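You operate a simulated robot arm through the tools that you are given. There is no shell and no other tool.

You run a simulated robot arm. Do the job below in one go: nothing can be reset, and whatever is moved stays where it is left.

JOB
Butt the ledge bar on the end plate and paint its middle.
Fine: Slide the ledge stop up till the bar touches the plate, set the stop lever tight, then load the paint dauber at the paint tin. Stand the dauber back. The chains stay off and pinned. Pinch nothing, drop or tip nothing, spill no more than 20 ml. Set down upright: paint dauber. A coat counts when it lies all over at full strength: go over it till it gets no stronger.

It is judged by the outcome, as a careful person would: the job done as asked, and still so three seconds after it is handed in. It fails if anything else is knocked over, pushed out of place, dropped, spilled or broken.

ROBOT AND FRAMES
A 6-joint arm with a two-finger gripper, fixed in place. Base frame: the origin is at the foot of the arm, x ahead of it, y to its left, z up. Lengths are in m, angles in rad, forces in N, time in s.
With the tool pointing down near the work surface it reaches from about 0.24 to 0.58 m from the base axis. Its first joint turns from -2.897 to 2.897 rad. Payload 2.45 kg.
The TCP is the grasp point between the finger pads, 0.02 m short of the fingertips. In the tool frame z runs along the fingers and y along their closing line. Largest opening 0.14 m; the body of the gripper starts 0.168 m behind the TCP.
Orientation is that of the tool frame in the base frame, as a unit quaternion [w, x, y, z]. With the fingers straight down and closing along the base's y, the tool's x points along the base's -x, its y along +y and its z along -z.

CONTROLS
- The arm moves only by the tool play_rows. Its argument "commands" is one flat list of numbers, 7 for each row, row after row: the shift along the tool's x, y, z in units of 300 mm (1.0 is 300 mm), then the turn, a rotation vector about the tool's x, y, z in units of 120 degrees (1.0 is 120 degrees), then the closure, from 0 (fully open) to 1 (shut). In form: [dx, dy, dz, rx, ry, rz, gripper, dx, dy, dz, rx, ry, rz, gripper, ...]. A call has 1 to 20 rows; each row is the pose to reach, as a shift and turn from the pose commanded when the call began, along the tool's axes at that moment. A call with a number of a shift or a turn outside -1 to 1 is refused whole. Each row takes 0.2 s and may step no farther than 0.05 m and 0.15 rad from the row before; otherwise, or with a gripper value out of range, the whole call is refused. Where a pose cannot be reached the arm comes as near as it can. A force on the tool above 80 N (or 10 N above the force at the start of the call, whichever is more), or a blocked arm, ends the call early, and 0.2 s more pass. Each finger travels about 0.045 m/s and halts on what it meets, pressing with about 41 N; the grip force reading is that of the motor and also rises with nothing between the fingers. The clock runs only during rows and for 0.2 s after the last one: add rows that repeat a pose to give the fingers time. It gives the time, the measured TCP pose, the force on the tool (base axes), the opening and the grip force at its end, in the units of the frame above (readings bear some noise), with the torque about the TCP (base axes, N m) and any sound that the robot's microphone picked up.
- Cameras (640 x 400 px; columns grow to the right, rows downward): "scene" is fixed at [0.0483, -0.6499, 1.4655]; the picture's right is [0.12, -0.99, 0.00], its down [-0.76, -0.09, -0.65] and it looks along [0.64, 0.07, -0.76] (base axes); focal length 214 px, centre (320, 200). "wrist" rides on the gripper at [0.078, 0.011, -0.209] in the tool frame; the picture's right is [-0.14, 0.99, 0.00], its down [-0.92, -0.13, -0.37] and it looks along [-0.37, -0.05, 0.93] (tool axes); focal length 280 px, centre (320, 200). There is no depth. A picture from a camera that has moved, and an enlarged one, comes with that camera's place and axes in the base frame and with its lens.
- snapshot(camera): a new picture of that camera. The clock stands still meanwhile.
- raise_lower(by): slides the trunk up (or, below 0, down) by that many m; the arm rides with it, the base frame stays. It gives what a move gives, with no picture.
- enlarge(camera, box): a new picture of the part [left, top, right, bottom] of that camera's present view, enlarged. The clock stands still meanwhile.
- hand_in(): hands the job in; it is judged then, once.

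Places have to be worked out from the pictures, the camera data and where the tool is seen. Open the gripper and draw the arm clear of the work before you hand the job in, unless the task says otherwise.

The tools are called as name(argument=value, ...) on one line, values as JSON. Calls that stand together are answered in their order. play_rows: Moves the arm, as the interface text tells. Its arguments: {"type":"object","properties":{"commands":{"type":"array","items":{"type":"number"}}},"required":["commands"]} The other tools are called the same way: raise_lower (by) slides the trunk up or down; snapshot (camera) takes a picture; enlarge (camera, box) takes an enlarged picture of a part of a camera's view; hand_in () hands the job in.

At the start:

```text
time: 0.0
position: [0.4356, -0.4357, 1.2922]
orientation: [0.0, 0.001, 1.0, 0.0]
wrist_force: [-0.1, -0.3, 0.0]
ft_torque: [-0.03, 0.02, 0.01]
gripper_width: 0.1401
grip_force: 0.1
trunk travel left (down, up): [-0.175, 0.055]
```

scene: 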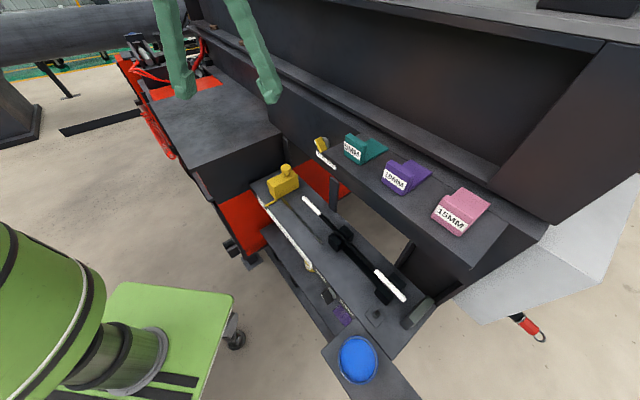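
wrist: 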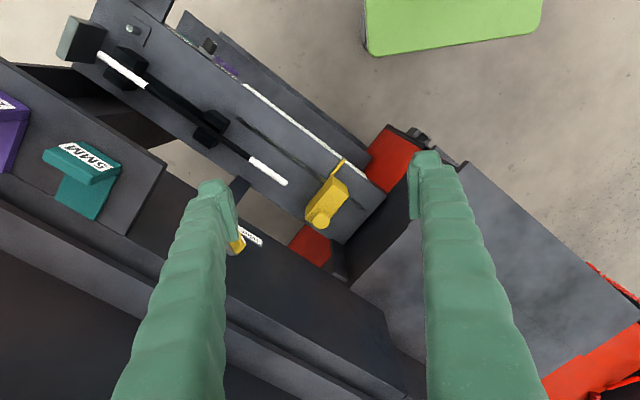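

The pictures show a ledge with a yellow stop, a bar (black with white ends) and a small end plate, and a blue thing at the near end. I look closer before moving.

enlarge(camera="scene", box=[220, 150, 440, 290])

enlarge(camera="scene", box=[280, 260, 440, 400])

enlarge(camera="wrist", box=[50, 0, 400, 260])

```text
2.86 times, centred on (330, 220) of scene
camera zoom: at [0.0483, -0.6499, 1.4655], right [0.12, -0.99, 0.0], down [-0.76, -0.09, -0.65], along [0.64, 0.07, -0.76], focal length 613 px, centre (291, 143)
```

zoom: 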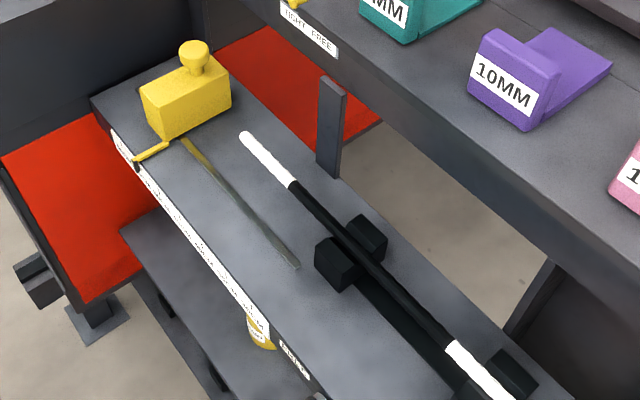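

```text
2.86 times, centred on (360, 330) of scene
camera zoom: at [0.0483, -0.6499, 1.4655], right [0.12, -0.99, 0.0], down [-0.76, -0.09, -0.65], along [0.64, 0.07, -0.76], focal length 613 px, centre (206, -171)
```

zoom: 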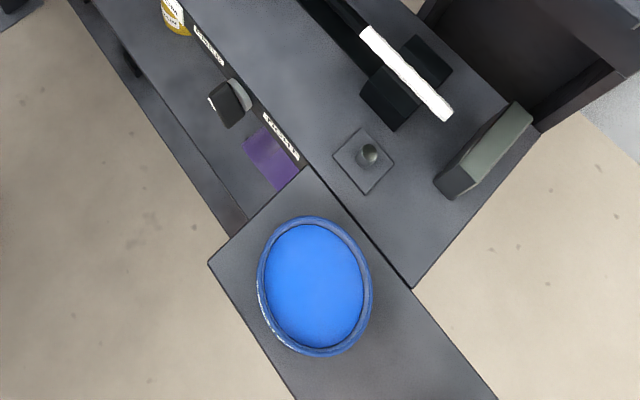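

```text
1.54 times, centred on (225, 130) of wrist
camera zoom: at [0.3565, -0.4252, 1.5014], right [0.14, 0.99, 0.0], down [0.92, -0.13, 0.37], along [0.37, -0.05, -0.93], focal length 431 px, centre (466, 308)
```

zoom: 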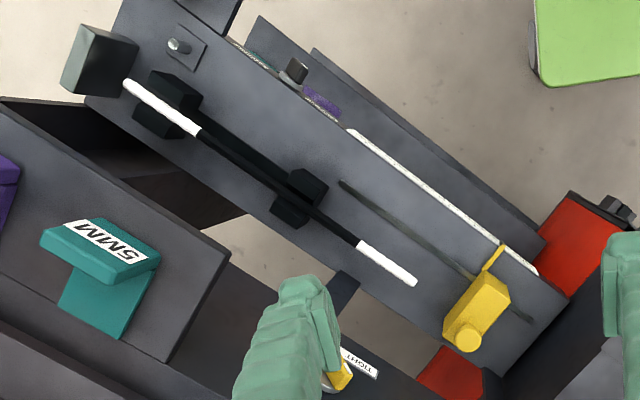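

I need finer detail: the "TIGHT/FREE" lever, the lower shelf items, the stop, and the labels. I enlarge each.

enlarge(camera="scene", box=[250, 155, 310, 215])

enlarge(camera="scene", box=[300, 120, 380, 180])

enlarge(camera="scene", box=[290, 250, 370, 330])

enlarge(camera="scene", box=[360, 260, 440, 330])

enlarge(camera="wrist", box=[180, 20, 300, 100])

enlarge(camera="scene", box=[110, 0, 240, 160])

```text
6.67 times, centred on (280, 185) of scene
camera zoom: at [0.0483, -0.6499, 1.4655], right [0.12, -0.99, 0.0], down [-0.76, -0.09, -0.65], along [0.64, 0.07, -0.76], focal length 1430 px, centre (587, 300)
```

zoom: 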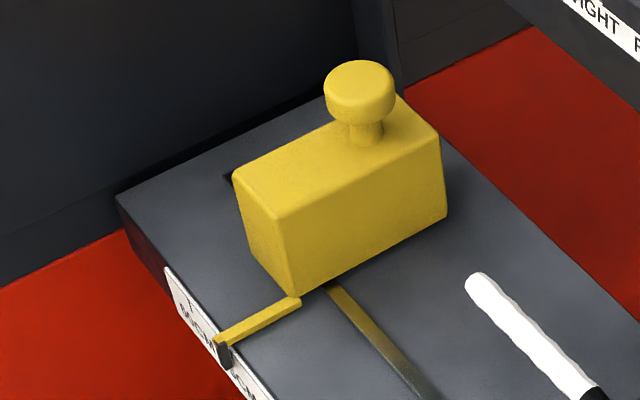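

```text
6.67 times, centred on (340, 150) of scene
camera zoom: at [0.0483, -0.6499, 1.4655], right [0.12, -0.99, 0.0], down [-0.76, -0.09, -0.65], along [0.64, 0.07, -0.76], focal length 1430 px, centre (187, 533)
```

zoom: 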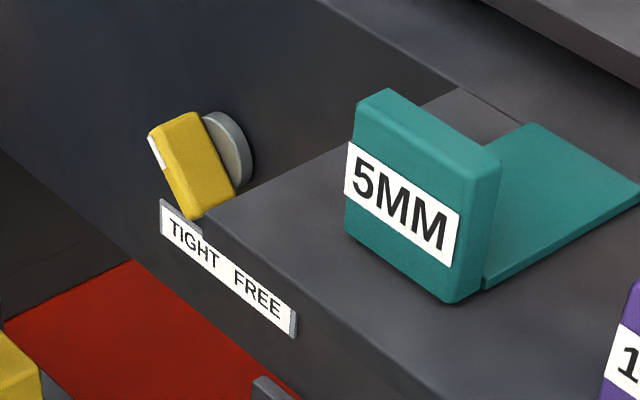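

```text
5.00 times, centred on (330, 290) of scene
camera zoom: at [0.0483, -0.6499, 1.4655], right [0.12, -0.99, 0.0], down [-0.76, -0.09, -0.65], along [0.64, 0.07, -0.76], focal length 1072 px, centre (270, -250)
```

zoom: 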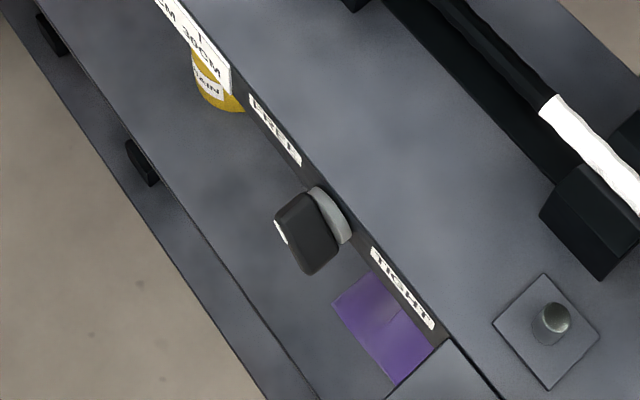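

```text
5.71 times, centred on (400, 295) of scene
camera zoom: at [0.0483, -0.6499, 1.4655], right [0.12, -0.99, 0.0], down [-0.76, -0.09, -0.65], along [0.64, 0.07, -0.76], focal length 1226 px, centre (-137, -343)
```

zoom: 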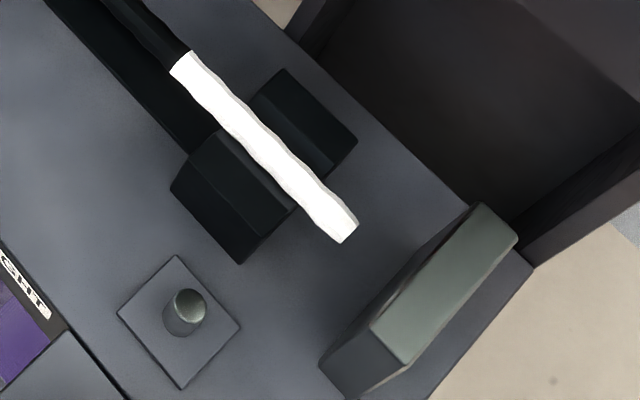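

```text
5.00 times, centred on (240, 60) of wrist
camera zoom: at [0.3565, -0.4252, 1.5014], right [0.14, 0.99, 0.0], down [0.92, -0.13, 0.37], along [0.37, -0.05, -0.93], focal length 1402 px, centre (720, 900)
```

zoom: 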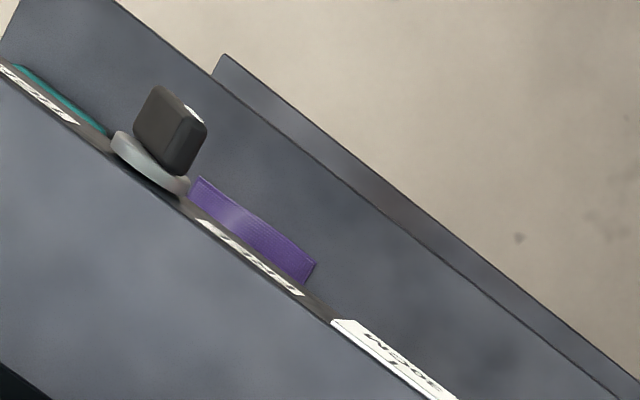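

```text
2.50 times, centred on (175, 80) of scene
camera zoom: at [0.0483, -0.6499, 1.4655], right [0.12, -0.99, 0.0], down [-0.76, -0.09, -0.65], along [0.64, 0.07, -0.76], focal length 536 px, centre (682, 500)
```

zoom: 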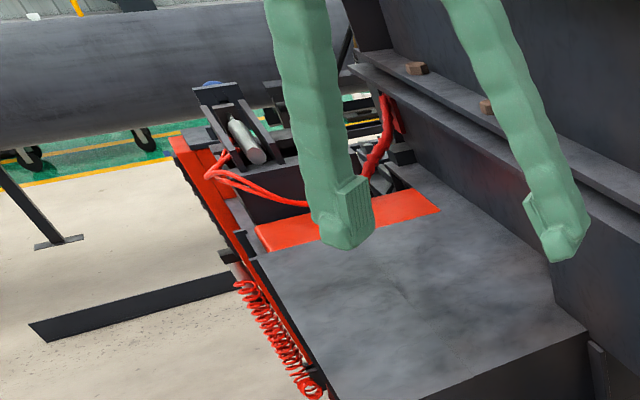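

The ledge runs diagonally: bar from about (0.556,-0.538) to (0.234,-0.847) at z≈0.87, stop knob about (0.607,-0.467,0.96), with an overhanging shelf at z≈1.19. I haven't identified the dauber or lever labels, so I pull the arm back and square it up to the ledge for a better wrist view.

play_rows(commands=[0.0983, 0.0195, 0.0555, 0, 0, 0.0625, 0, 0.1967, 0.039, 0.111, 0, 0, 0.125, 0, 0.295, 0.0585, 0.1665, 0, 0, 0.1875, 0, 0.393, 0.078, 0.222, 0, 0, 0.25, 0, 0.492, 0.0975, 0.2775, 0, 0, 0.3125, 0, 0.59, 0.117, 0.333, 0, 0, 0.375, 0])

snapshot(camera="wrist")

snapshot(camera="scene")

```text
time: 1.4
position: [0.2582, -0.3999, 1.1903]
orientation: [-0.001, 0.384, 0.924, 0.0]
wrist_force: [0.1, 0.0, 0.2]
ft_torque: [0.0, -0.04, 0.03]
gripper_width: 0.14
grip_force: 0.0
trunk travel left (down, up): [-0.175, 0.055]
```

```text
taken
camera wrist: at [0.2097, -0.3369, 1.3994], right [0.8, 0.6, 0.0], down [0.56, -0.74, 0.37], along [0.22, -0.29, -0.93], focal length 280 px, centre (320, 200)
```

wrist: 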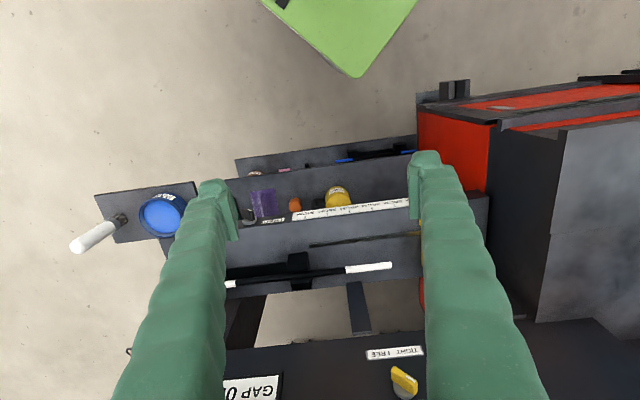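

```text
taken
```

scene: 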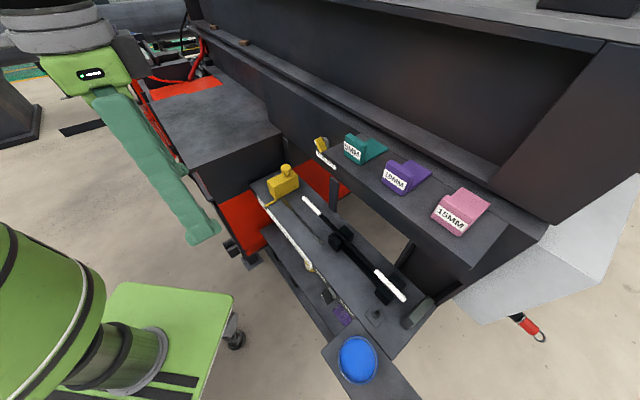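

A white-handled dauber now shows beyond the tin; the yellow lever seems to belong to a "GAP" fitting, so the dark lever on the ledge edge is likely the stop's. I enlarge to read the labels.

enlarge(camera="wrist", box=[60, 150, 220, 270])

enlarge(camera="wrist", box=[230, 140, 430, 240])

enlarge(camera="wrist", box=[220, 330, 440, 400])

```text
3.33 times, centred on (140, 210) of wrist
camera zoom: at [0.2097, -0.3369, 1.3994], right [0.8, 0.6, 0.0], down [0.56, -0.74, 0.37], along [0.22, -0.29, -0.93], focal length 935 px, centre (920, 167)
```

zoom: 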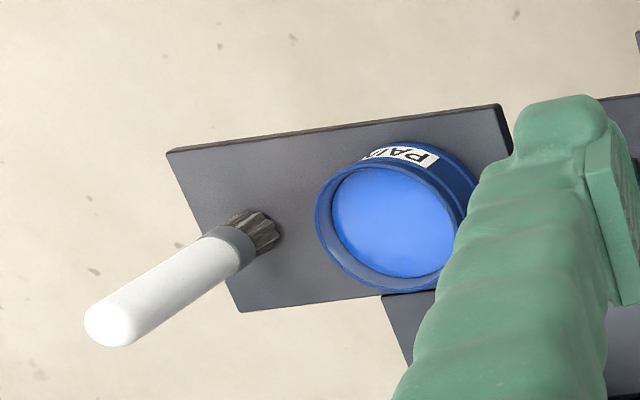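

```text
3.20 times, centred on (330, 190) of wrist
camera zoom: at [0.2097, -0.3369, 1.3994], right [0.8, 0.6, 0.0], down [0.56, -0.74, 0.37], along [0.22, -0.29, -0.93], focal length 897 px, centre (288, 232)
```

zoom: 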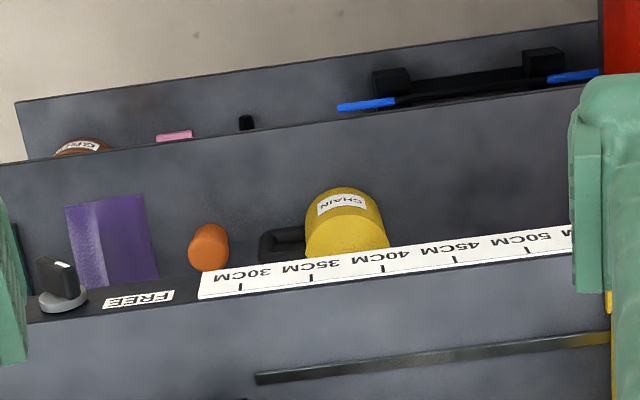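

```text
2.91 times, centred on (330, 365) of wrist
camera zoom: at [0.2097, -0.3369, 1.3994], right [0.8, 0.6, 0.0], down [0.56, -0.74, 0.37], along [0.22, -0.29, -0.93], focal length 816 px, centre (291, -280)
```

zoom: 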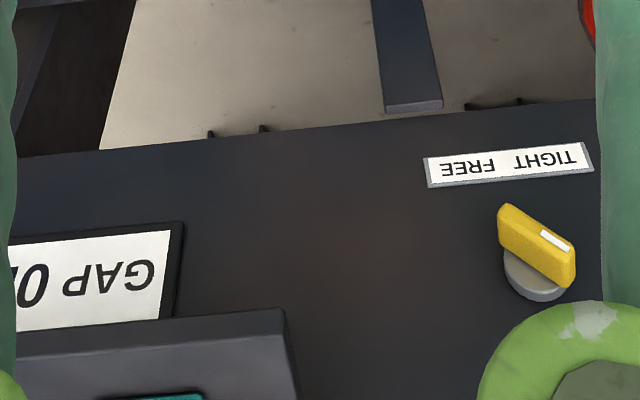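

The ledge's own lever is the dark one (FREE/TIGHT), and the yellow one belongs to the GAP board. I lower and tilt the tool in front of the ledge to see the lever's state and the lower items.

play_rows(commands=[0.03, -0.1134, 0.0734, 0, -0.05, 0, 0, 0.06, -0.2268, 0.1468, 0, -0.1, 0, 0, 0.09, -0.3402, 0.2202, 0, -0.15, 0, 0, 0.12, -0.4536, 0.2936, 0, -0.2, 0, 0, 0.15, -0.567, 0.367, 0, -0.25, 0, 0])

snapshot(camera="wrist")

```text
time: 2.6
position: [0.1011, -0.4897, 1.0802]
orientation: [0.24, 0.372, 0.891, -0.098]
wrist_force: [-0.4, -0.5, 0.5]
ft_torque: [0.02, -0.04, 0.0]
gripper_width: 0.1399
grip_force: 0.0
trunk travel left (down, up): [-0.175, 0.055]
```

```text
taken
camera wrist: at [-0.0129, -0.3581, 1.2232], right [0.79, 0.61, 0.07], down [0.34, -0.53, 0.78], along [0.51, -0.59, -0.62], focal length 280 px, centre (320, 200)
```

wrist: 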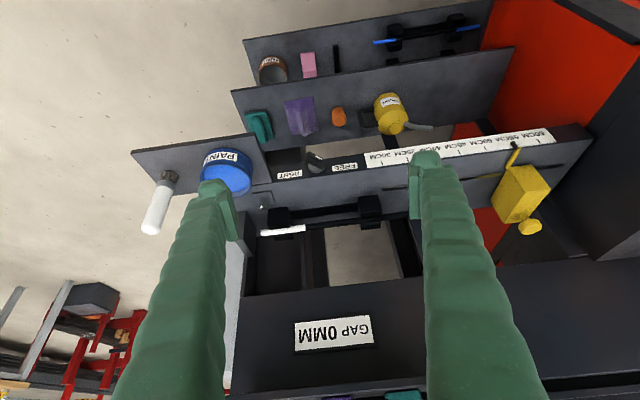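

"GAP 0MM" fits butting straight on the plate without a spacer. I zoom on the lever, the tin and dauber.

enlarge(camera="wrist", box=[260, 130, 380, 210])

enlarge(camera="wrist", box=[120, 130, 300, 250])

enlarge(camera="wrist", box=[240, 20, 480, 150])

enlarge(camera="wrist", box=[430, 110, 620, 260])

```text
5.00 times, centred on (320, 170) of wrist
camera zoom: at [-0.0129, -0.3581, 1.2232], right [0.79, 0.61, 0.07], down [0.34, -0.53, 0.78], along [0.51, -0.59, -0.62], focal length 1402 px, centre (320, 350)
```

zoom: 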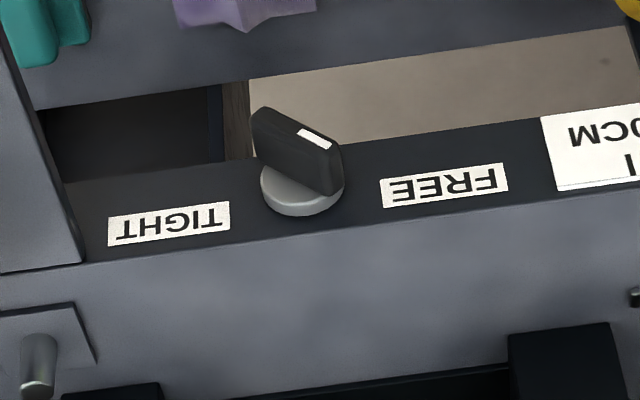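

```text
3.33 times, centred on (210, 190) of wrist
camera zoom: at [-0.0129, -0.3581, 1.2232], right [0.79, 0.61, 0.07], down [0.34, -0.53, 0.78], along [0.51, -0.59, -0.62], focal length 935 px, centre (687, 233)
```

zoom: 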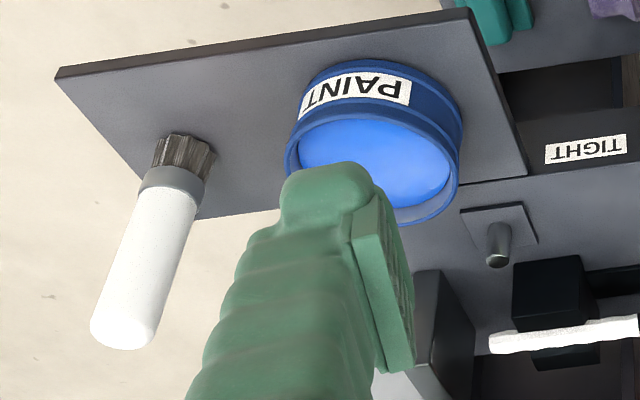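

```text
2.67 times, centred on (360, 85) of wrist
camera zoom: at [-0.0129, -0.3581, 1.2232], right [0.79, 0.61, 0.07], down [0.34, -0.53, 0.78], along [0.51, -0.59, -0.62], focal length 748 px, centre (213, 507)
```

zoom: 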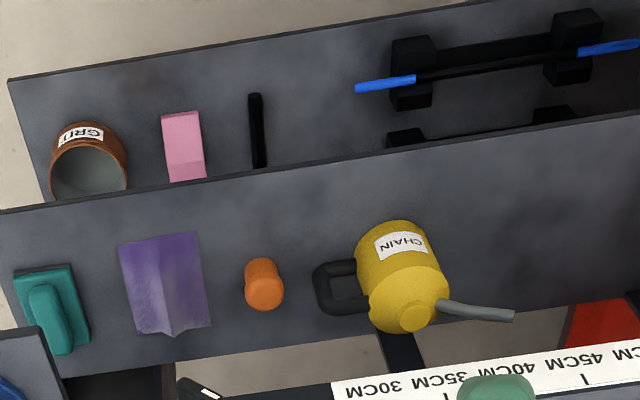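

```text
2.67 times, centred on (525, 185) of wrist
camera zoom: at [-0.0129, -0.3581, 1.2232], right [0.79, 0.61, 0.07], down [0.34, -0.53, 0.78], along [0.51, -0.59, -0.62], focal length 748 px, centre (-227, 240)
```

zoom: 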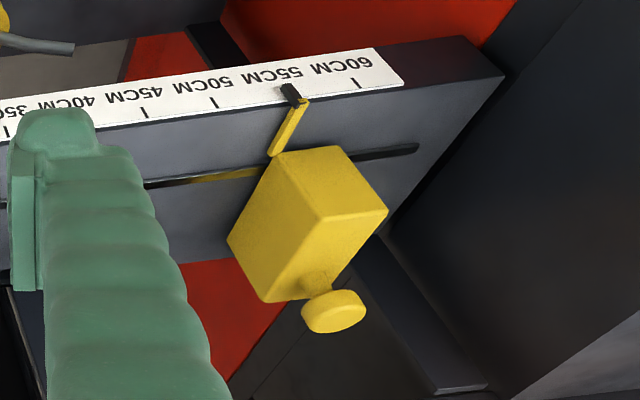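

The lever's white mark points toward FREE. I tilt further and go lower in front of it to see its face and the stop closely, keeping clear of the ledge.

play_rows(commands=[0.0305, -0.0125, 0.136, 0, -0.0625, 0, 0, 0.061, -0.025, 0.2725, 0, -0.125, 0, 0, 0.0915, -0.0375, 0.409, 0, -0.1875, 0, 0, 0.122, -0.05, 0.545, 0, -0.25, 0, 0])

snapshot(camera="wrist")

snapshot(camera="scene")

```text
time: 3.6
position: [0.1018, -0.608, 0.9427]
orientation: [0.467, 0.336, 0.803, -0.158]
wrist_force: [-1.2, -0.9, -0.1]
ft_torque: [0.04, -0.02, 0.08]
gripper_width: 0.14
grip_force: 0.1
out of reach, approached as far as the arm can: row 2, 3, 4
trunk travel left (down, up): [-0.175, 0.055]
```

```text
taken
camera wrist: at [-0.0525, -0.4519, 0.9844], right [0.73, 0.66, 0.18], down [-0.01, -0.24, 0.97], along [0.69, -0.71, -0.17], focal length 280 px, centre (320, 200)
```

wrist: 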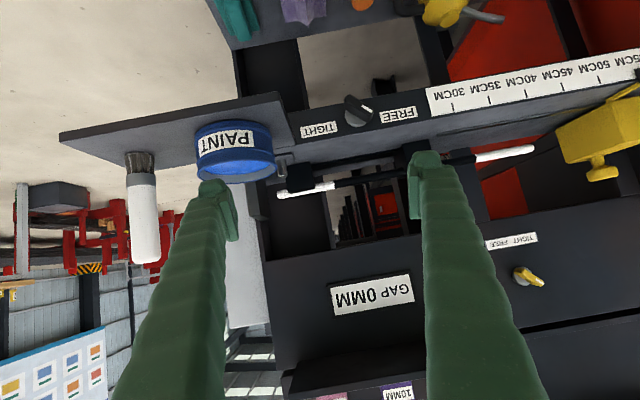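

```text
taken
```

scene: 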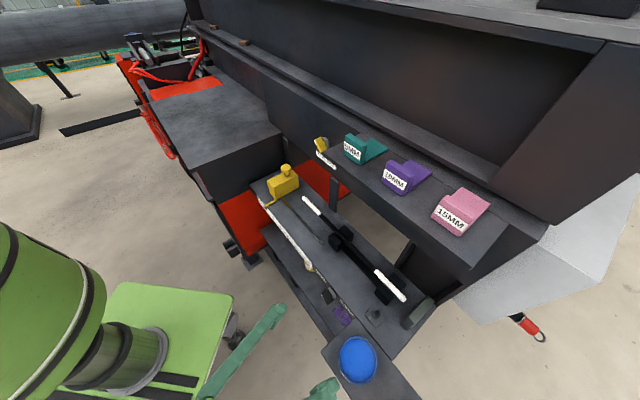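

The pose was limited on the near side, but the view is good: the lever face, dauber (standing bristles-down on the tin plate) and bar are visible upside down. I zoom in.

enlarge(camera="wrist", box=[270, 70, 450, 200])

enlarge(camera="wrist", box=[60, 110, 300, 280])

enlarge(camera="wrist", box=[440, 60, 640, 200])

enlarge(camera="wrist", box=[320, 80, 400, 140])

```text
3.08 times, centred on (360, 135) of wrist
camera zoom: at [-0.0525, -0.4519, 0.9844], right [0.73, 0.66, 0.18], down [-0.01, -0.24, 0.97], along [0.69, -0.71, -0.17], focal length 863 px, centre (197, 400)
```

zoom: 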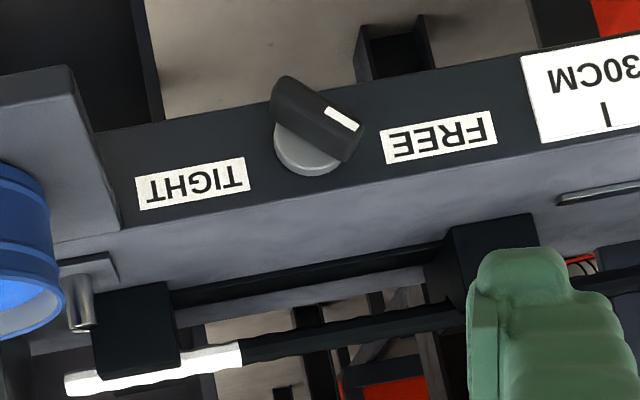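

```text
2.35 times, centred on (180, 195) of wrist
camera zoom: at [-0.0525, -0.4519, 0.9844], right [0.73, 0.66, 0.18], down [-0.01, -0.24, 0.97], along [0.69, -0.71, -0.17], focal length 660 px, centre (649, 212)
```

zoom: 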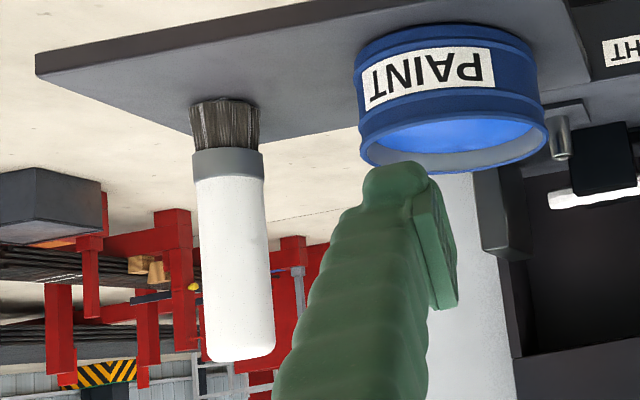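

```text
2.86 times, centred on (540, 130) of wrist
camera zoom: at [-0.0525, -0.4519, 0.9844], right [0.73, 0.66, 0.18], down [-0.01, -0.24, 0.97], along [0.69, -0.71, -0.17], focal length 801 px, centre (-309, 400)
```

zoom: 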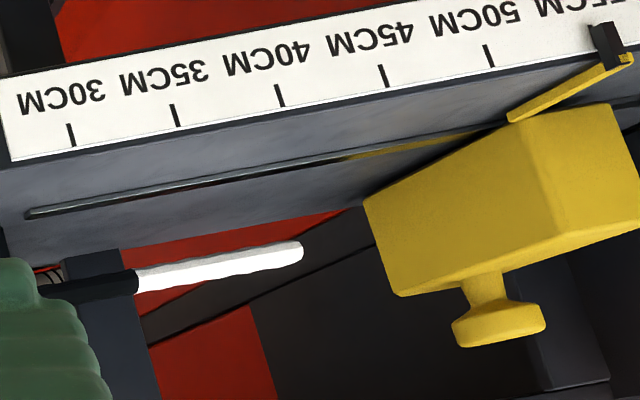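

```text
6.67 times, centred on (360, 110) of wrist
camera zoom: at [-0.0525, -0.4519, 0.9844], right [0.73, 0.66, 0.18], down [-0.01, -0.24, 0.97], along [0.69, -0.71, -0.17], focal length 1869 px, centre (53, 800)
```

zoom: 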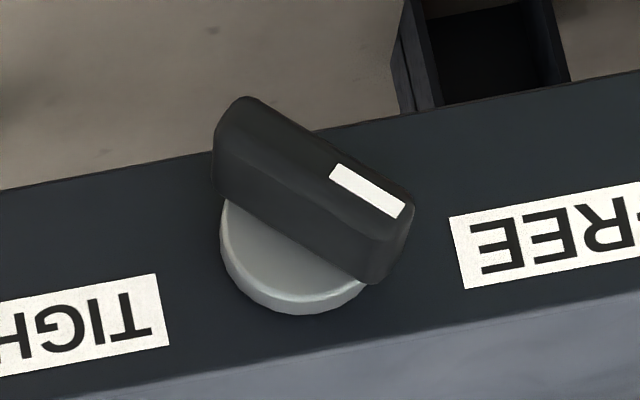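

The knob's bar stands about 45° toward FREE, so it needs roughly +90° about the outward axis. I move up and away from the tin to a roomier place and check how far the commanded and reached poses agree.

play_rows(commands=[-0.102, 0.093, 0.003, 0, 0, 0, 0, -0.204, 0.187, 0.006, 0, 0, 0, 0, -0.305, 0.28, 0.008, 0, 0, 0, 0, -0.407, 0.374, 0.011, 0, 0, 0, 0, -0.509, 0.467, 0.014, 0, 0, 0, 0])

snapshot(camera="wrist")

snapshot(camera="scene")

```text
time: 4.8
position: [0.2513, -0.5672, 1.0836]
orientation: [0.467, 0.335, 0.803, -0.156]
wrist_force: [0.7, -0.2, 0.4]
ft_torque: [0.0, 0.02, -0.06]
gripper_width: 0.1399
grip_force: 0.0
out of reach, approached as far as the arm can: row 2, 3, 4
trunk travel left (down, up): [-0.175, 0.055]
```

```text
taken
camera wrist: at [0.097, -0.4094, 1.1262], right [0.73, 0.66, 0.18], down [-0.01, -0.25, 0.97], along [0.69, -0.7, -0.17], focal length 280 px, centre (320, 200)
```

wrist: 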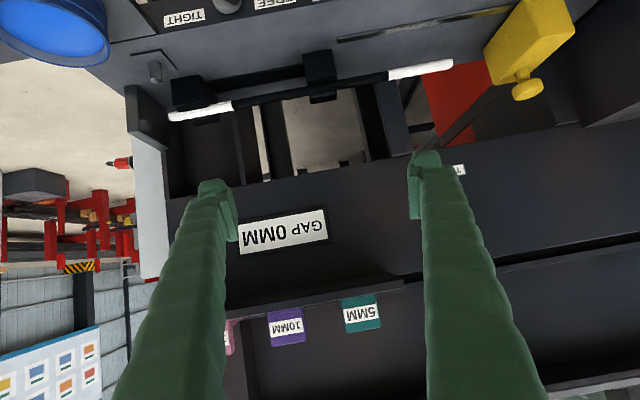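

```text
taken
```

scene: 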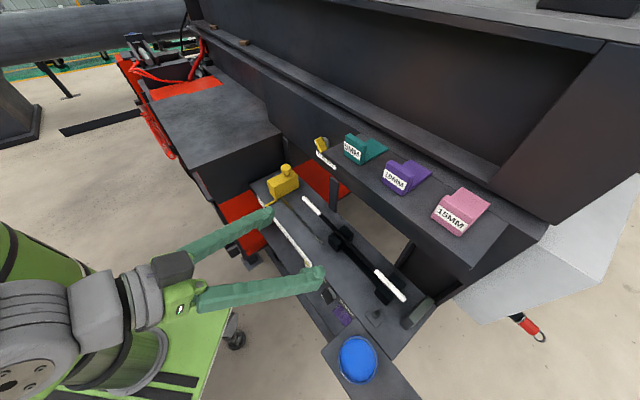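

The commanded pose follows the reached one. I zoom in on the bar ends, stop and end plate from here and from the scene camera to triangulate them accurately.

enlarge(camera="wrist", box=[120, 40, 260, 140])

enlarge(camera="wrist", box=[330, 0, 610, 160])

enlarge(camera="wrist", box=[200, 0, 340, 130])

enlarge(camera="scene", box=[300, 190, 380, 260])

enlarge(camera="scene", box=[360, 240, 440, 340])

```text
4.00 times, centred on (190, 90) of wrist
camera zoom: at [0.097, -0.4094, 1.1262], right [0.73, 0.66, 0.18], down [-0.01, -0.25, 0.97], along [0.69, -0.7, -0.17], focal length 1122 px, centre (840, 640)
```

zoom: 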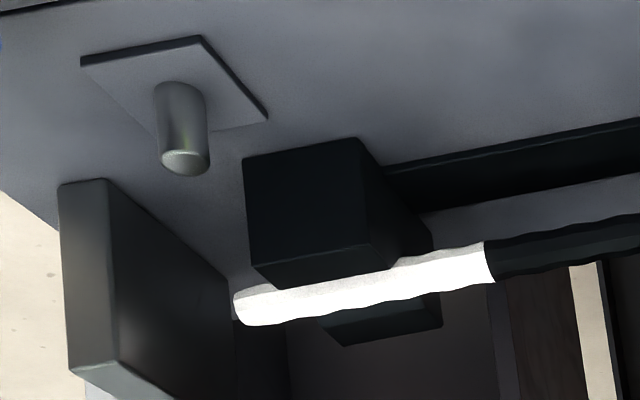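

```text
2.29 times, centred on (470, 80) of wrist
camera zoom: at [0.097, -0.4094, 1.1262], right [0.73, 0.66, 0.18], down [-0.01, -0.25, 0.97], along [0.69, -0.7, -0.17], focal length 641 px, centre (-23, 474)
```

zoom: 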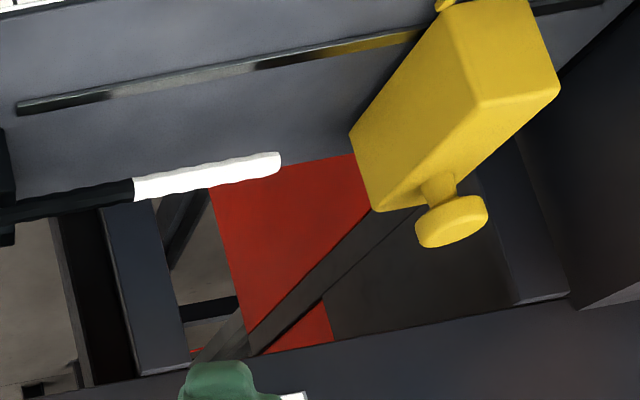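

```text
3.08 times, centred on (270, 65) of wrist
camera zoom: at [0.097, -0.4094, 1.1262], right [0.73, 0.66, 0.18], down [-0.01, -0.25, 0.97], along [0.69, -0.7, -0.17], focal length 863 px, centre (474, 615)
```

zoom: 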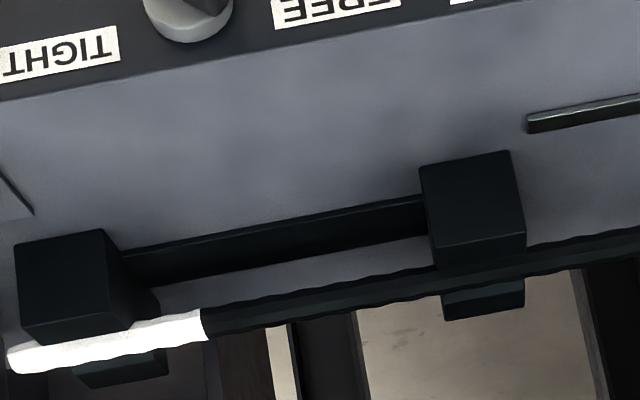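

```text
5.71 times, centred on (340, 225) of scene
camera zoom: at [0.0483, -0.6499, 1.4655], right [0.12, -0.99, 0.0], down [-0.76, -0.09, -0.65], along [0.64, 0.07, -0.76], focal length 1226 px, centre (206, 57)
```

zoom: 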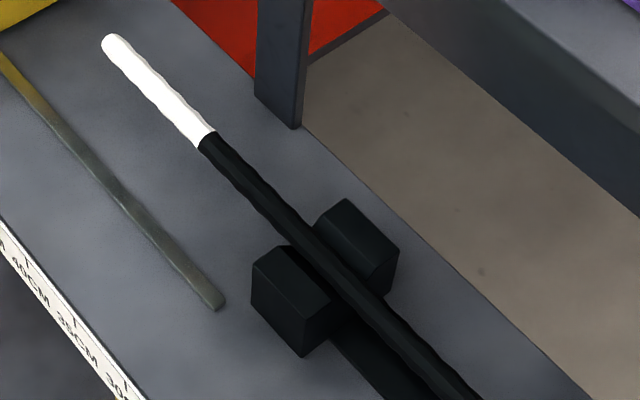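

```text
4.00 times, centred on (400, 290) of scene
camera zoom: at [0.0483, -0.6499, 1.4655], right [0.12, -0.99, 0.0], down [-0.76, -0.09, -0.65], along [0.64, 0.07, -0.76], focal length 858 px, centre (0, -160)
```

zoom: 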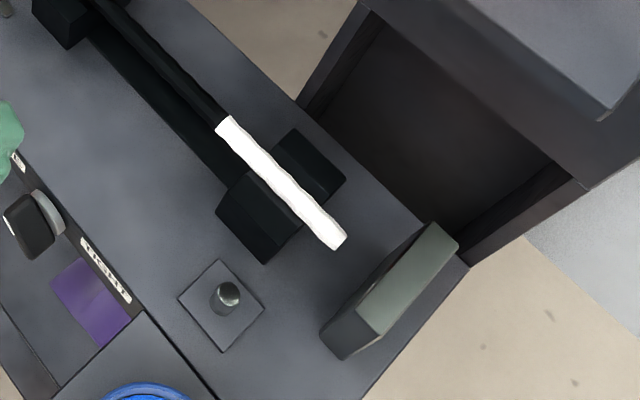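

Estimated ledge frame (n outward at -45°, t along +45°): bar axis n≈0.759, z≈0.88, t from 0.009 to -0.435; plate face t≈-0.462; stop knob n≈0.76, t≈0.117, z≈0.94. I level the tool toward the ledge and move halfway toward the knob.

play_rows(commands=[0.023, 0.0913, 0.043, 0.004, -0.0293, -0.00385, 0.1, 0.046, 0.1827, 0.086, 0.008, -0.0586, -0.0077, 0.2, 0.069, 0.274, 0.129, 0.012, -0.088, -0.01155, 0.3, 0.092, 0.3653, 0.172, 0.016, -0.1173, -0.0154, 0.4, 0.115, 0.4567, 0.215, 0.02, -0.1466, -0.01925, 0.4, 0.138, 0.548, 0.258, 0.024, -0.1759, -0.0231, 0.4])

snapshot(camera="wrist")

snapshot(camera="scene")

```text
time: 6.2
position: [0.4777, -0.5407, 1.0533]
orientation: [0.593, 0.354, 0.7, -0.182]
wrist_force: [2.1, 0.7, -0.9]
ft_torque: [-0.14, 0.0, -0.4]
gripper_width: 0.0839
grip_force: 0.1
out of reach, approached as far as the arm can: row 1, 2, 3, 4, 5, 6
trunk travel left (down, up): [-0.175, 0.055]
```

```text
taken
camera wrist: at [0.3347, -0.3702, 1.0287], right [0.71, 0.64, 0.3], down [-0.31, -0.1, 0.95], along [0.63, -0.77, 0.13], focal length 280 px, centre (320, 200)
```

wrist: 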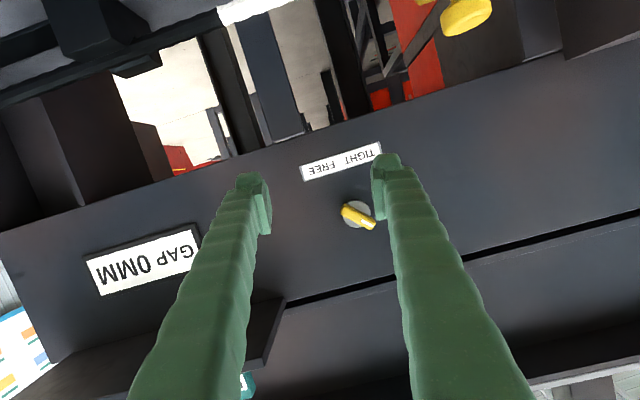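

```text
taken
```

scene: 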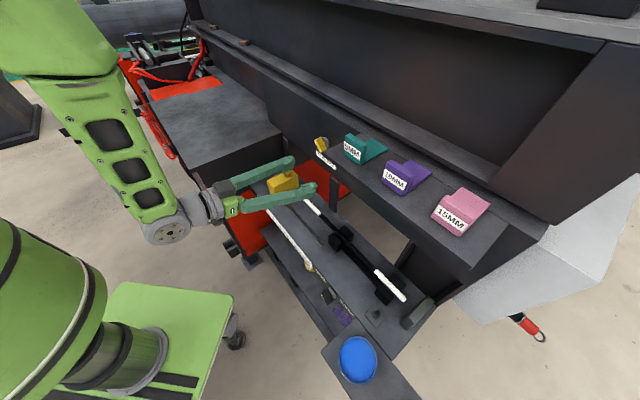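

The arm was pushed outward because the forearm hangs from high up; lowering the trunk should make a level tool easier. I retreat up and back to a 45° tilt first, so the trunk can come down clear of everything.

play_rows(commands=[-0.0426, 0.0334, -0.1087, 0.0044, 0.0375, -0.0107, 0.4, -0.0851, 0.0669, -0.2174, 0.0087, 0.0751, -0.0213, 0.4, -0.1277, 0.1003, -0.3261, 0.0131, 0.1126, -0.032, 0.4, -0.1703, 0.1337, -0.4349, 0.0175, 0.1501, -0.0427, 0.4, -0.2129, 0.1671, -0.5436, 0.0219, 0.1876, -0.0534, 0.4, -0.2554, 0.2006, -0.6523, 0.0262, 0.2252, -0.064, 0.4, -0.298, 0.234, -0.761, 0.0306, 0.2627, -0.0747, 0.4])

snapshot(camera="scene")

```text
time: 7.8
position: [0.3903, -0.4095, 1.2109]
orientation: [0.354, 0.355, 0.853, -0.142]
wrist_force: [-0.3, 0.2, 0.0]
ft_torque: [-0.02, -0.02, 0.01]
gripper_width: 0.0841
grip_force: 0.1
out of reach, approached as far as the arm can: row 1, 2, 3, 4, 5, 6, 7
trunk travel left (down, up): [-0.175, 0.055]
```

```text
taken
```

scene: 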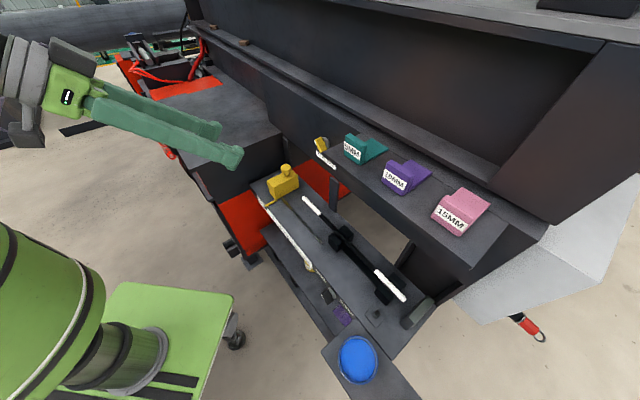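

Now the tool is clear at z≈1.21, n≈0.57. I lower the trunk by 0.17 m, which brings the TCP to about z 1.04, still above and in front of the ledge.

raise_lower(by=-0.17)

snapshot(camera="scene")

```text
time: 9.7
position: [0.3919, -0.4104, 1.0401]
orientation: [0.354, 0.355, 0.854, -0.142]
wrist_force: [-0.3, -0.1, 0.4]
ft_torque: [0.03, 0.02, 0.01]
gripper_width: 0.0839
grip_force: 0.1
trunk travel left (down, up): [-0.005, 0.225]
```

```text
taken
```

scene: 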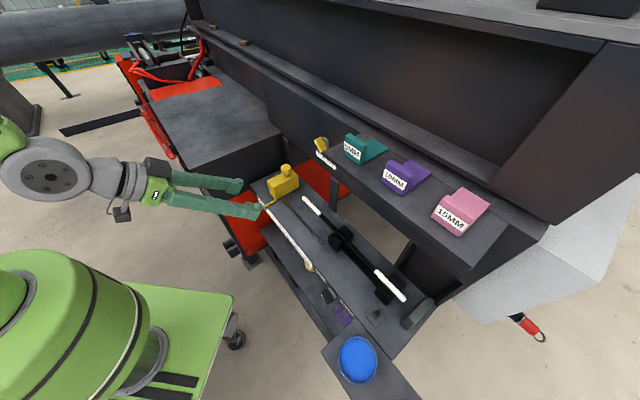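

Next I go to a pre-grasp in front of the stop knob (n≈0.66, t≈0.117, z≈0.955) with the tool tilted 75° toward the ledge.

play_rows(commands=[-0.004, 0.087, 0.084, 0, -0.05, 0, 0.4, -0.008, 0.173, 0.168, 0, -0.1, 0, 0.4, -0.011, 0.26, 0.252, 0, -0.15, 0, 0.4, -0.015, 0.346, 0.336, 0, -0.2, 0, 0.4, -0.019, 0.433, 0.42, 0, -0.25, 0, 0.4])

snapshot(camera="wrist")

snapshot(camera="scene")

```text
time: 10.9
position: [0.5079, -0.4669, 0.9931]
orientation: [0.575, 0.317, 0.738, -0.155]
wrist_force: [0.5, 0.0, 0.9]
ft_torque: [0.03, -0.01, -0.04]
gripper_width: 0.084
grip_force: 0.1
out of reach, approached as far as the arm can: row 1, 2, 3, 4, 5
trunk travel left (down, up): [-0.005, 0.225]
```

```text
taken
camera wrist: at [0.3465, -0.3113, 0.9819], right [0.66, 0.71, 0.26], down [-0.23, -0.14, 0.96], along [0.72, -0.69, 0.07], focal length 280 px, centre (320, 200)
```

wrist: 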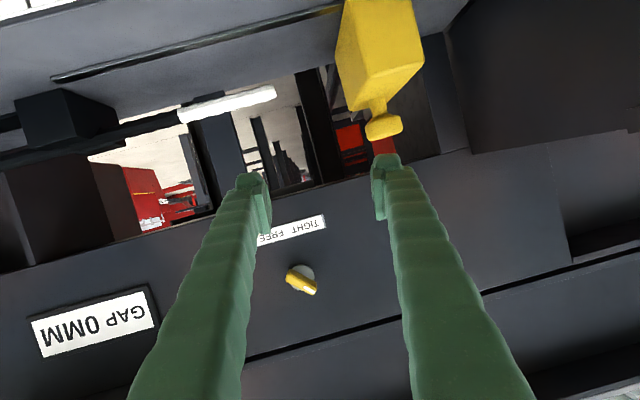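

```text
taken
```

scene: 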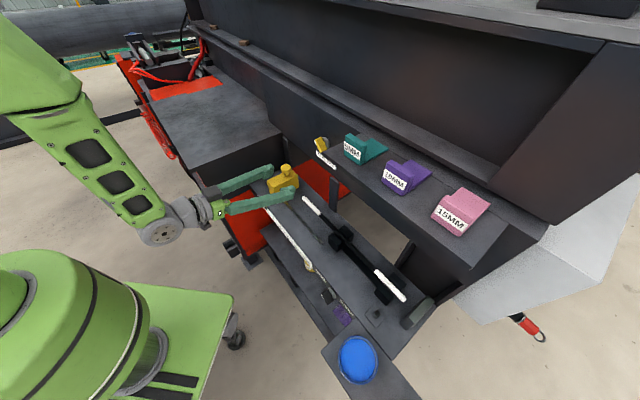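

The arm can't level the tool here, but a 45° tilt is enough for the knob, painting and dauber. I go back to a 45° tilt, lined up in front of and above the stop knob.

play_rows(commands=[-0.0163, 0.0775, -0.0167, 0.0162, 0.0575, -0.0094, 0.4, -0.0325, 0.155, -0.0334, 0.0323, 0.115, -0.0188, 0.4, -0.0488, 0.2325, -0.05, 0.0485, 0.1724, -0.0282, 0.4, -0.065, 0.31, -0.0667, 0.0646, 0.2299, -0.0376, 0.4])

snapshot(camera="wrist")

snapshot(camera="scene")

```text
time: 11.9
position: [0.4882, -0.4445, 1.0131]
orientation: [0.359, 0.314, 0.867, -0.144]
wrist_force: [-1.2, -0.7, 0.4]
ft_torque: [-0.01, 0.02, -0.04]
gripper_width: 0.0839
grip_force: 0.0
out of reach, approached as far as the arm can: row 1, 2, 3, 4
trunk travel left (down, up): [-0.005, 0.225]
```

```text
taken
camera wrist: at [0.3407, -0.3027, 1.105], right [0.72, 0.69, 0.07], down [0.22, -0.33, 0.92], along [0.66, -0.64, -0.39], focal length 280 px, centre (320, 200)
```

wrist: 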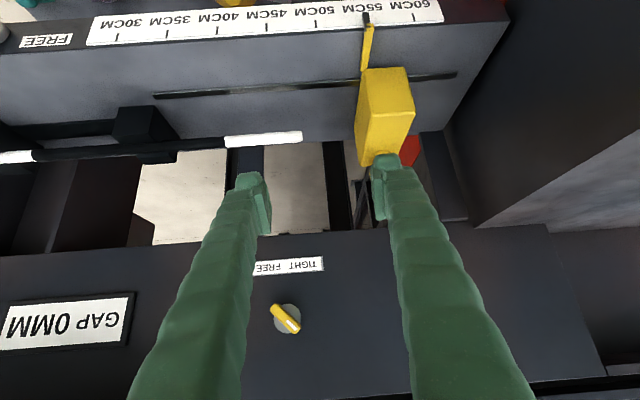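

```text
taken
```

scene: 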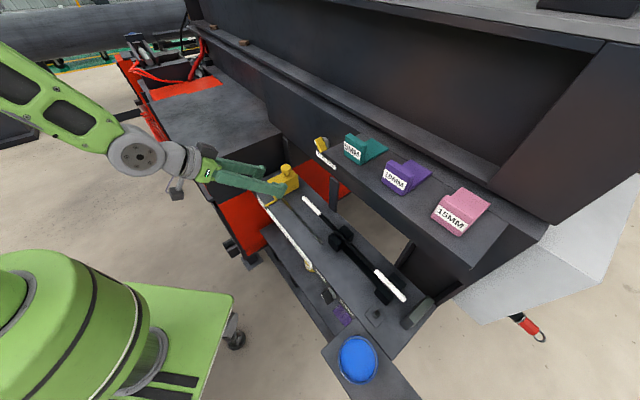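

The reached tool direction drifted to radial, so I follow that: swing the arm a little toward the stop with the tool kept radial, to t≈0.117.

play_rows(commands=[-0.027, 0.101, 0.007, -0.0119, -0.0004, -0.0117, 0.4, -0.054, 0.203, 0.013, -0.0239, -0.0008, -0.0234, 0.4, -0.081, 0.304, 0.02, -0.0358, -0.0012, -0.0351, 0.4])

snapshot(camera="scene")

```text
time: 12.7
position: [0.5511, -0.4029, 1.0209]
orientation: [0.368, 0.26, 0.884, -0.127]
wrist_force: [0.5, -0.4, -0.1]
ft_torque: [0.0, 0.02, 0.0]
gripper_width: 0.084
grip_force: 0.1
out of reach, approached as far as the arm can: row 1, 2, 3
trunk travel left (down, up): [-0.005, 0.225]
```

```text
taken
```

scene: 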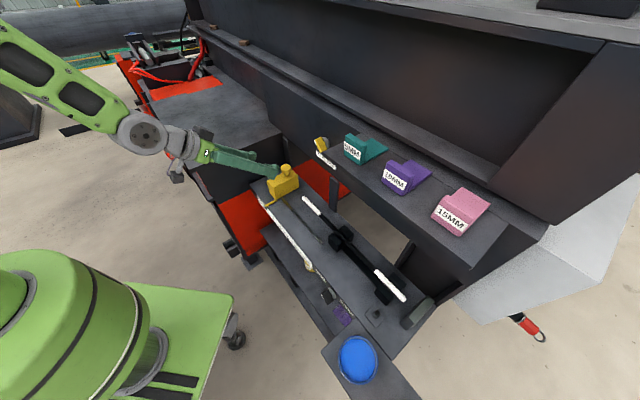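

The arm seems to have a one-sided wrist limit (tool azimuth no more clockwise than the TCP's), which is fine here. I check the knob from this near view.

snapshot(camera="wrist")

enlarge(camera="scene", box=[230, 130, 330, 220])

```text
taken
camera wrist: at [0.3879, -0.2786, 1.1102], right [0.63, 0.78, 0.07], down [0.26, -0.29, 0.92], along [0.73, -0.56, -0.39], focal length 280 px, centre (320, 200)
```

wrist: 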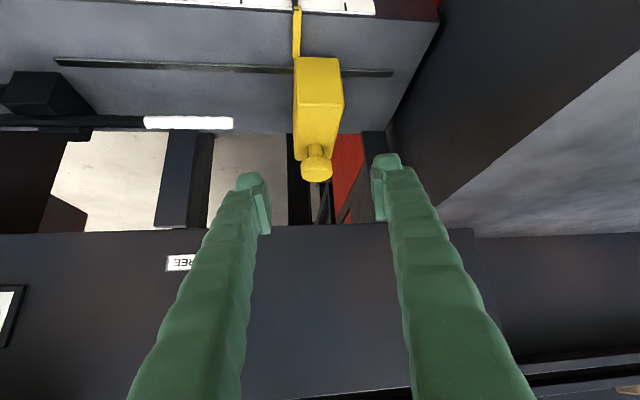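

```text
4.44 times, centred on (280, 175) of scene
camera zoom: at [0.0483, -0.6499, 1.4655], right [0.12, -0.99, 0.0], down [-0.76, -0.09, -0.65], along [0.64, 0.07, -0.76], focal length 953 px, centre (498, 311)
```

zoom: 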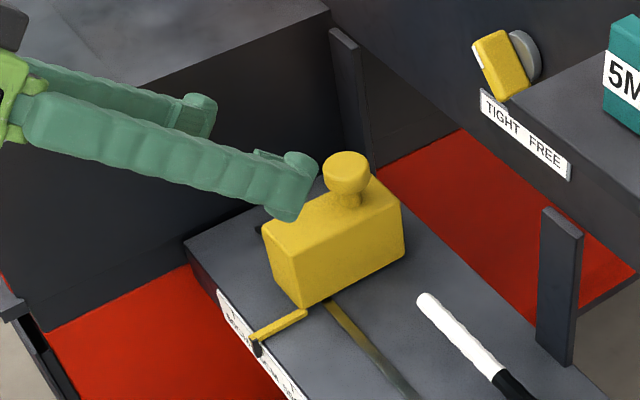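

The knob cap triangulates to about (0.618,-0.459,0.945), nearly straight ahead along the tool axis. I advance with the fingers open around it.

play_rows(commands=[-0.006, -0.006, 0.09, 0, 0, 0, 0.4, -0.012, -0.012, 0.18, 0, 0, 0, 0.4, -0.016, -0.018, 0.27, 0, 0, 0, 0.4, -0.02, -0.023, 0.37, 0, 0, 0, 0.4])

snapshot(camera="wrist")

enlarge(camera="scene", box=[230, 130, 330, 220])

```text
time: 13.7
position: [0.6103, -0.464, 0.9465]
orientation: [0.367, 0.263, 0.884, -0.123]
wrist_force: [0.2, 0.2, -0.7]
ft_torque: [0.0, -0.03, -0.01]
gripper_width: 0.0842
grip_force: 0.0
out of reach, approached as far as the arm can: row 1, 2, 3, 4
trunk travel left (down, up): [-0.005, 0.225]
```

```text
taken
camera wrist: at [0.4484, -0.3392, 1.0378], right [0.63, 0.77, 0.07], down [0.26, -0.3, 0.92], along [0.73, -0.56, -0.39], focal length 280 px, centre (320, 200)
```

wrist: 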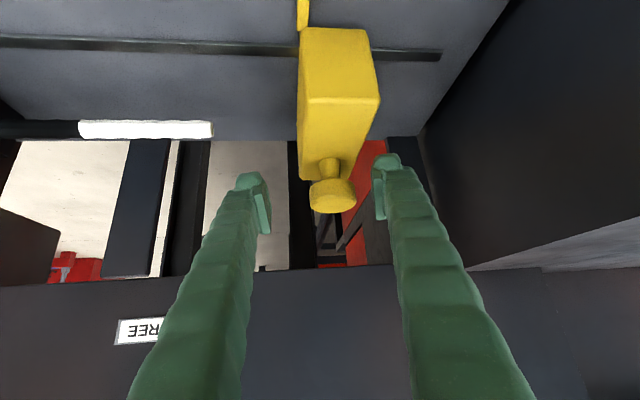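

```text
4.44 times, centred on (280, 175) of scene
camera zoom: at [0.0483, -0.6499, 1.4655], right [0.12, -0.99, 0.0], down [-0.76, -0.09, -0.65], along [0.64, 0.07, -0.76], focal length 953 px, centre (498, 311)
```

zoom: 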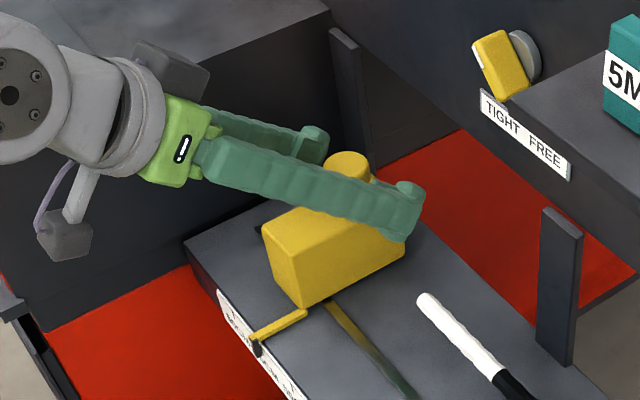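

The knob sits centred in height and about 1 cm to the right of the grip line, so I shift 1 cm that way and close on it.

play_rows(commands=[0, 0.035, 0, 0, 0, 0, 0.4, 0, 0.035, 0, 0, 0, 0, 0.55, 0, 0.035, 0, 0, 0, 0, 0.7, 0, 0.035, 0, 0, 0, 0, 0.8, 0, 0.035, 0, 0, 0, 0, 0.8, 0, 0.035, 0, 0, 0, 0, 0.8])

snapshot(camera="wrist")

```text
time: 15.1
position: [0.6102, -0.4617, 0.9465]
orientation: [0.367, 0.263, 0.884, -0.122]
wrist_force: [-0.2, 1.9, -0.4]
ft_torque: [0.02, 0.03, -0.02]
gripper_width: 0.0363
grip_force: 41.5
out of reach, approached as far as the arm can: row 1, 2, 3, 4, 5, 6
trunk travel left (down, up): [-0.005, 0.225]
```

```text
taken
camera wrist: at [0.4459, -0.337, 1.0381], right [0.63, 0.77, 0.07], down [0.26, -0.3, 0.92], along [0.73, -0.56, -0.39], focal length 280 px, centre (320, 200)
```

wrist: 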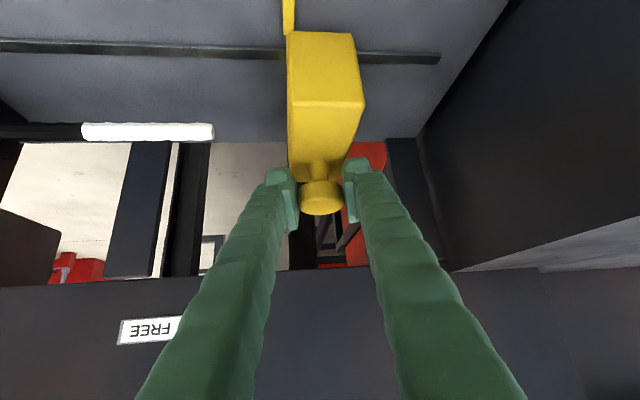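

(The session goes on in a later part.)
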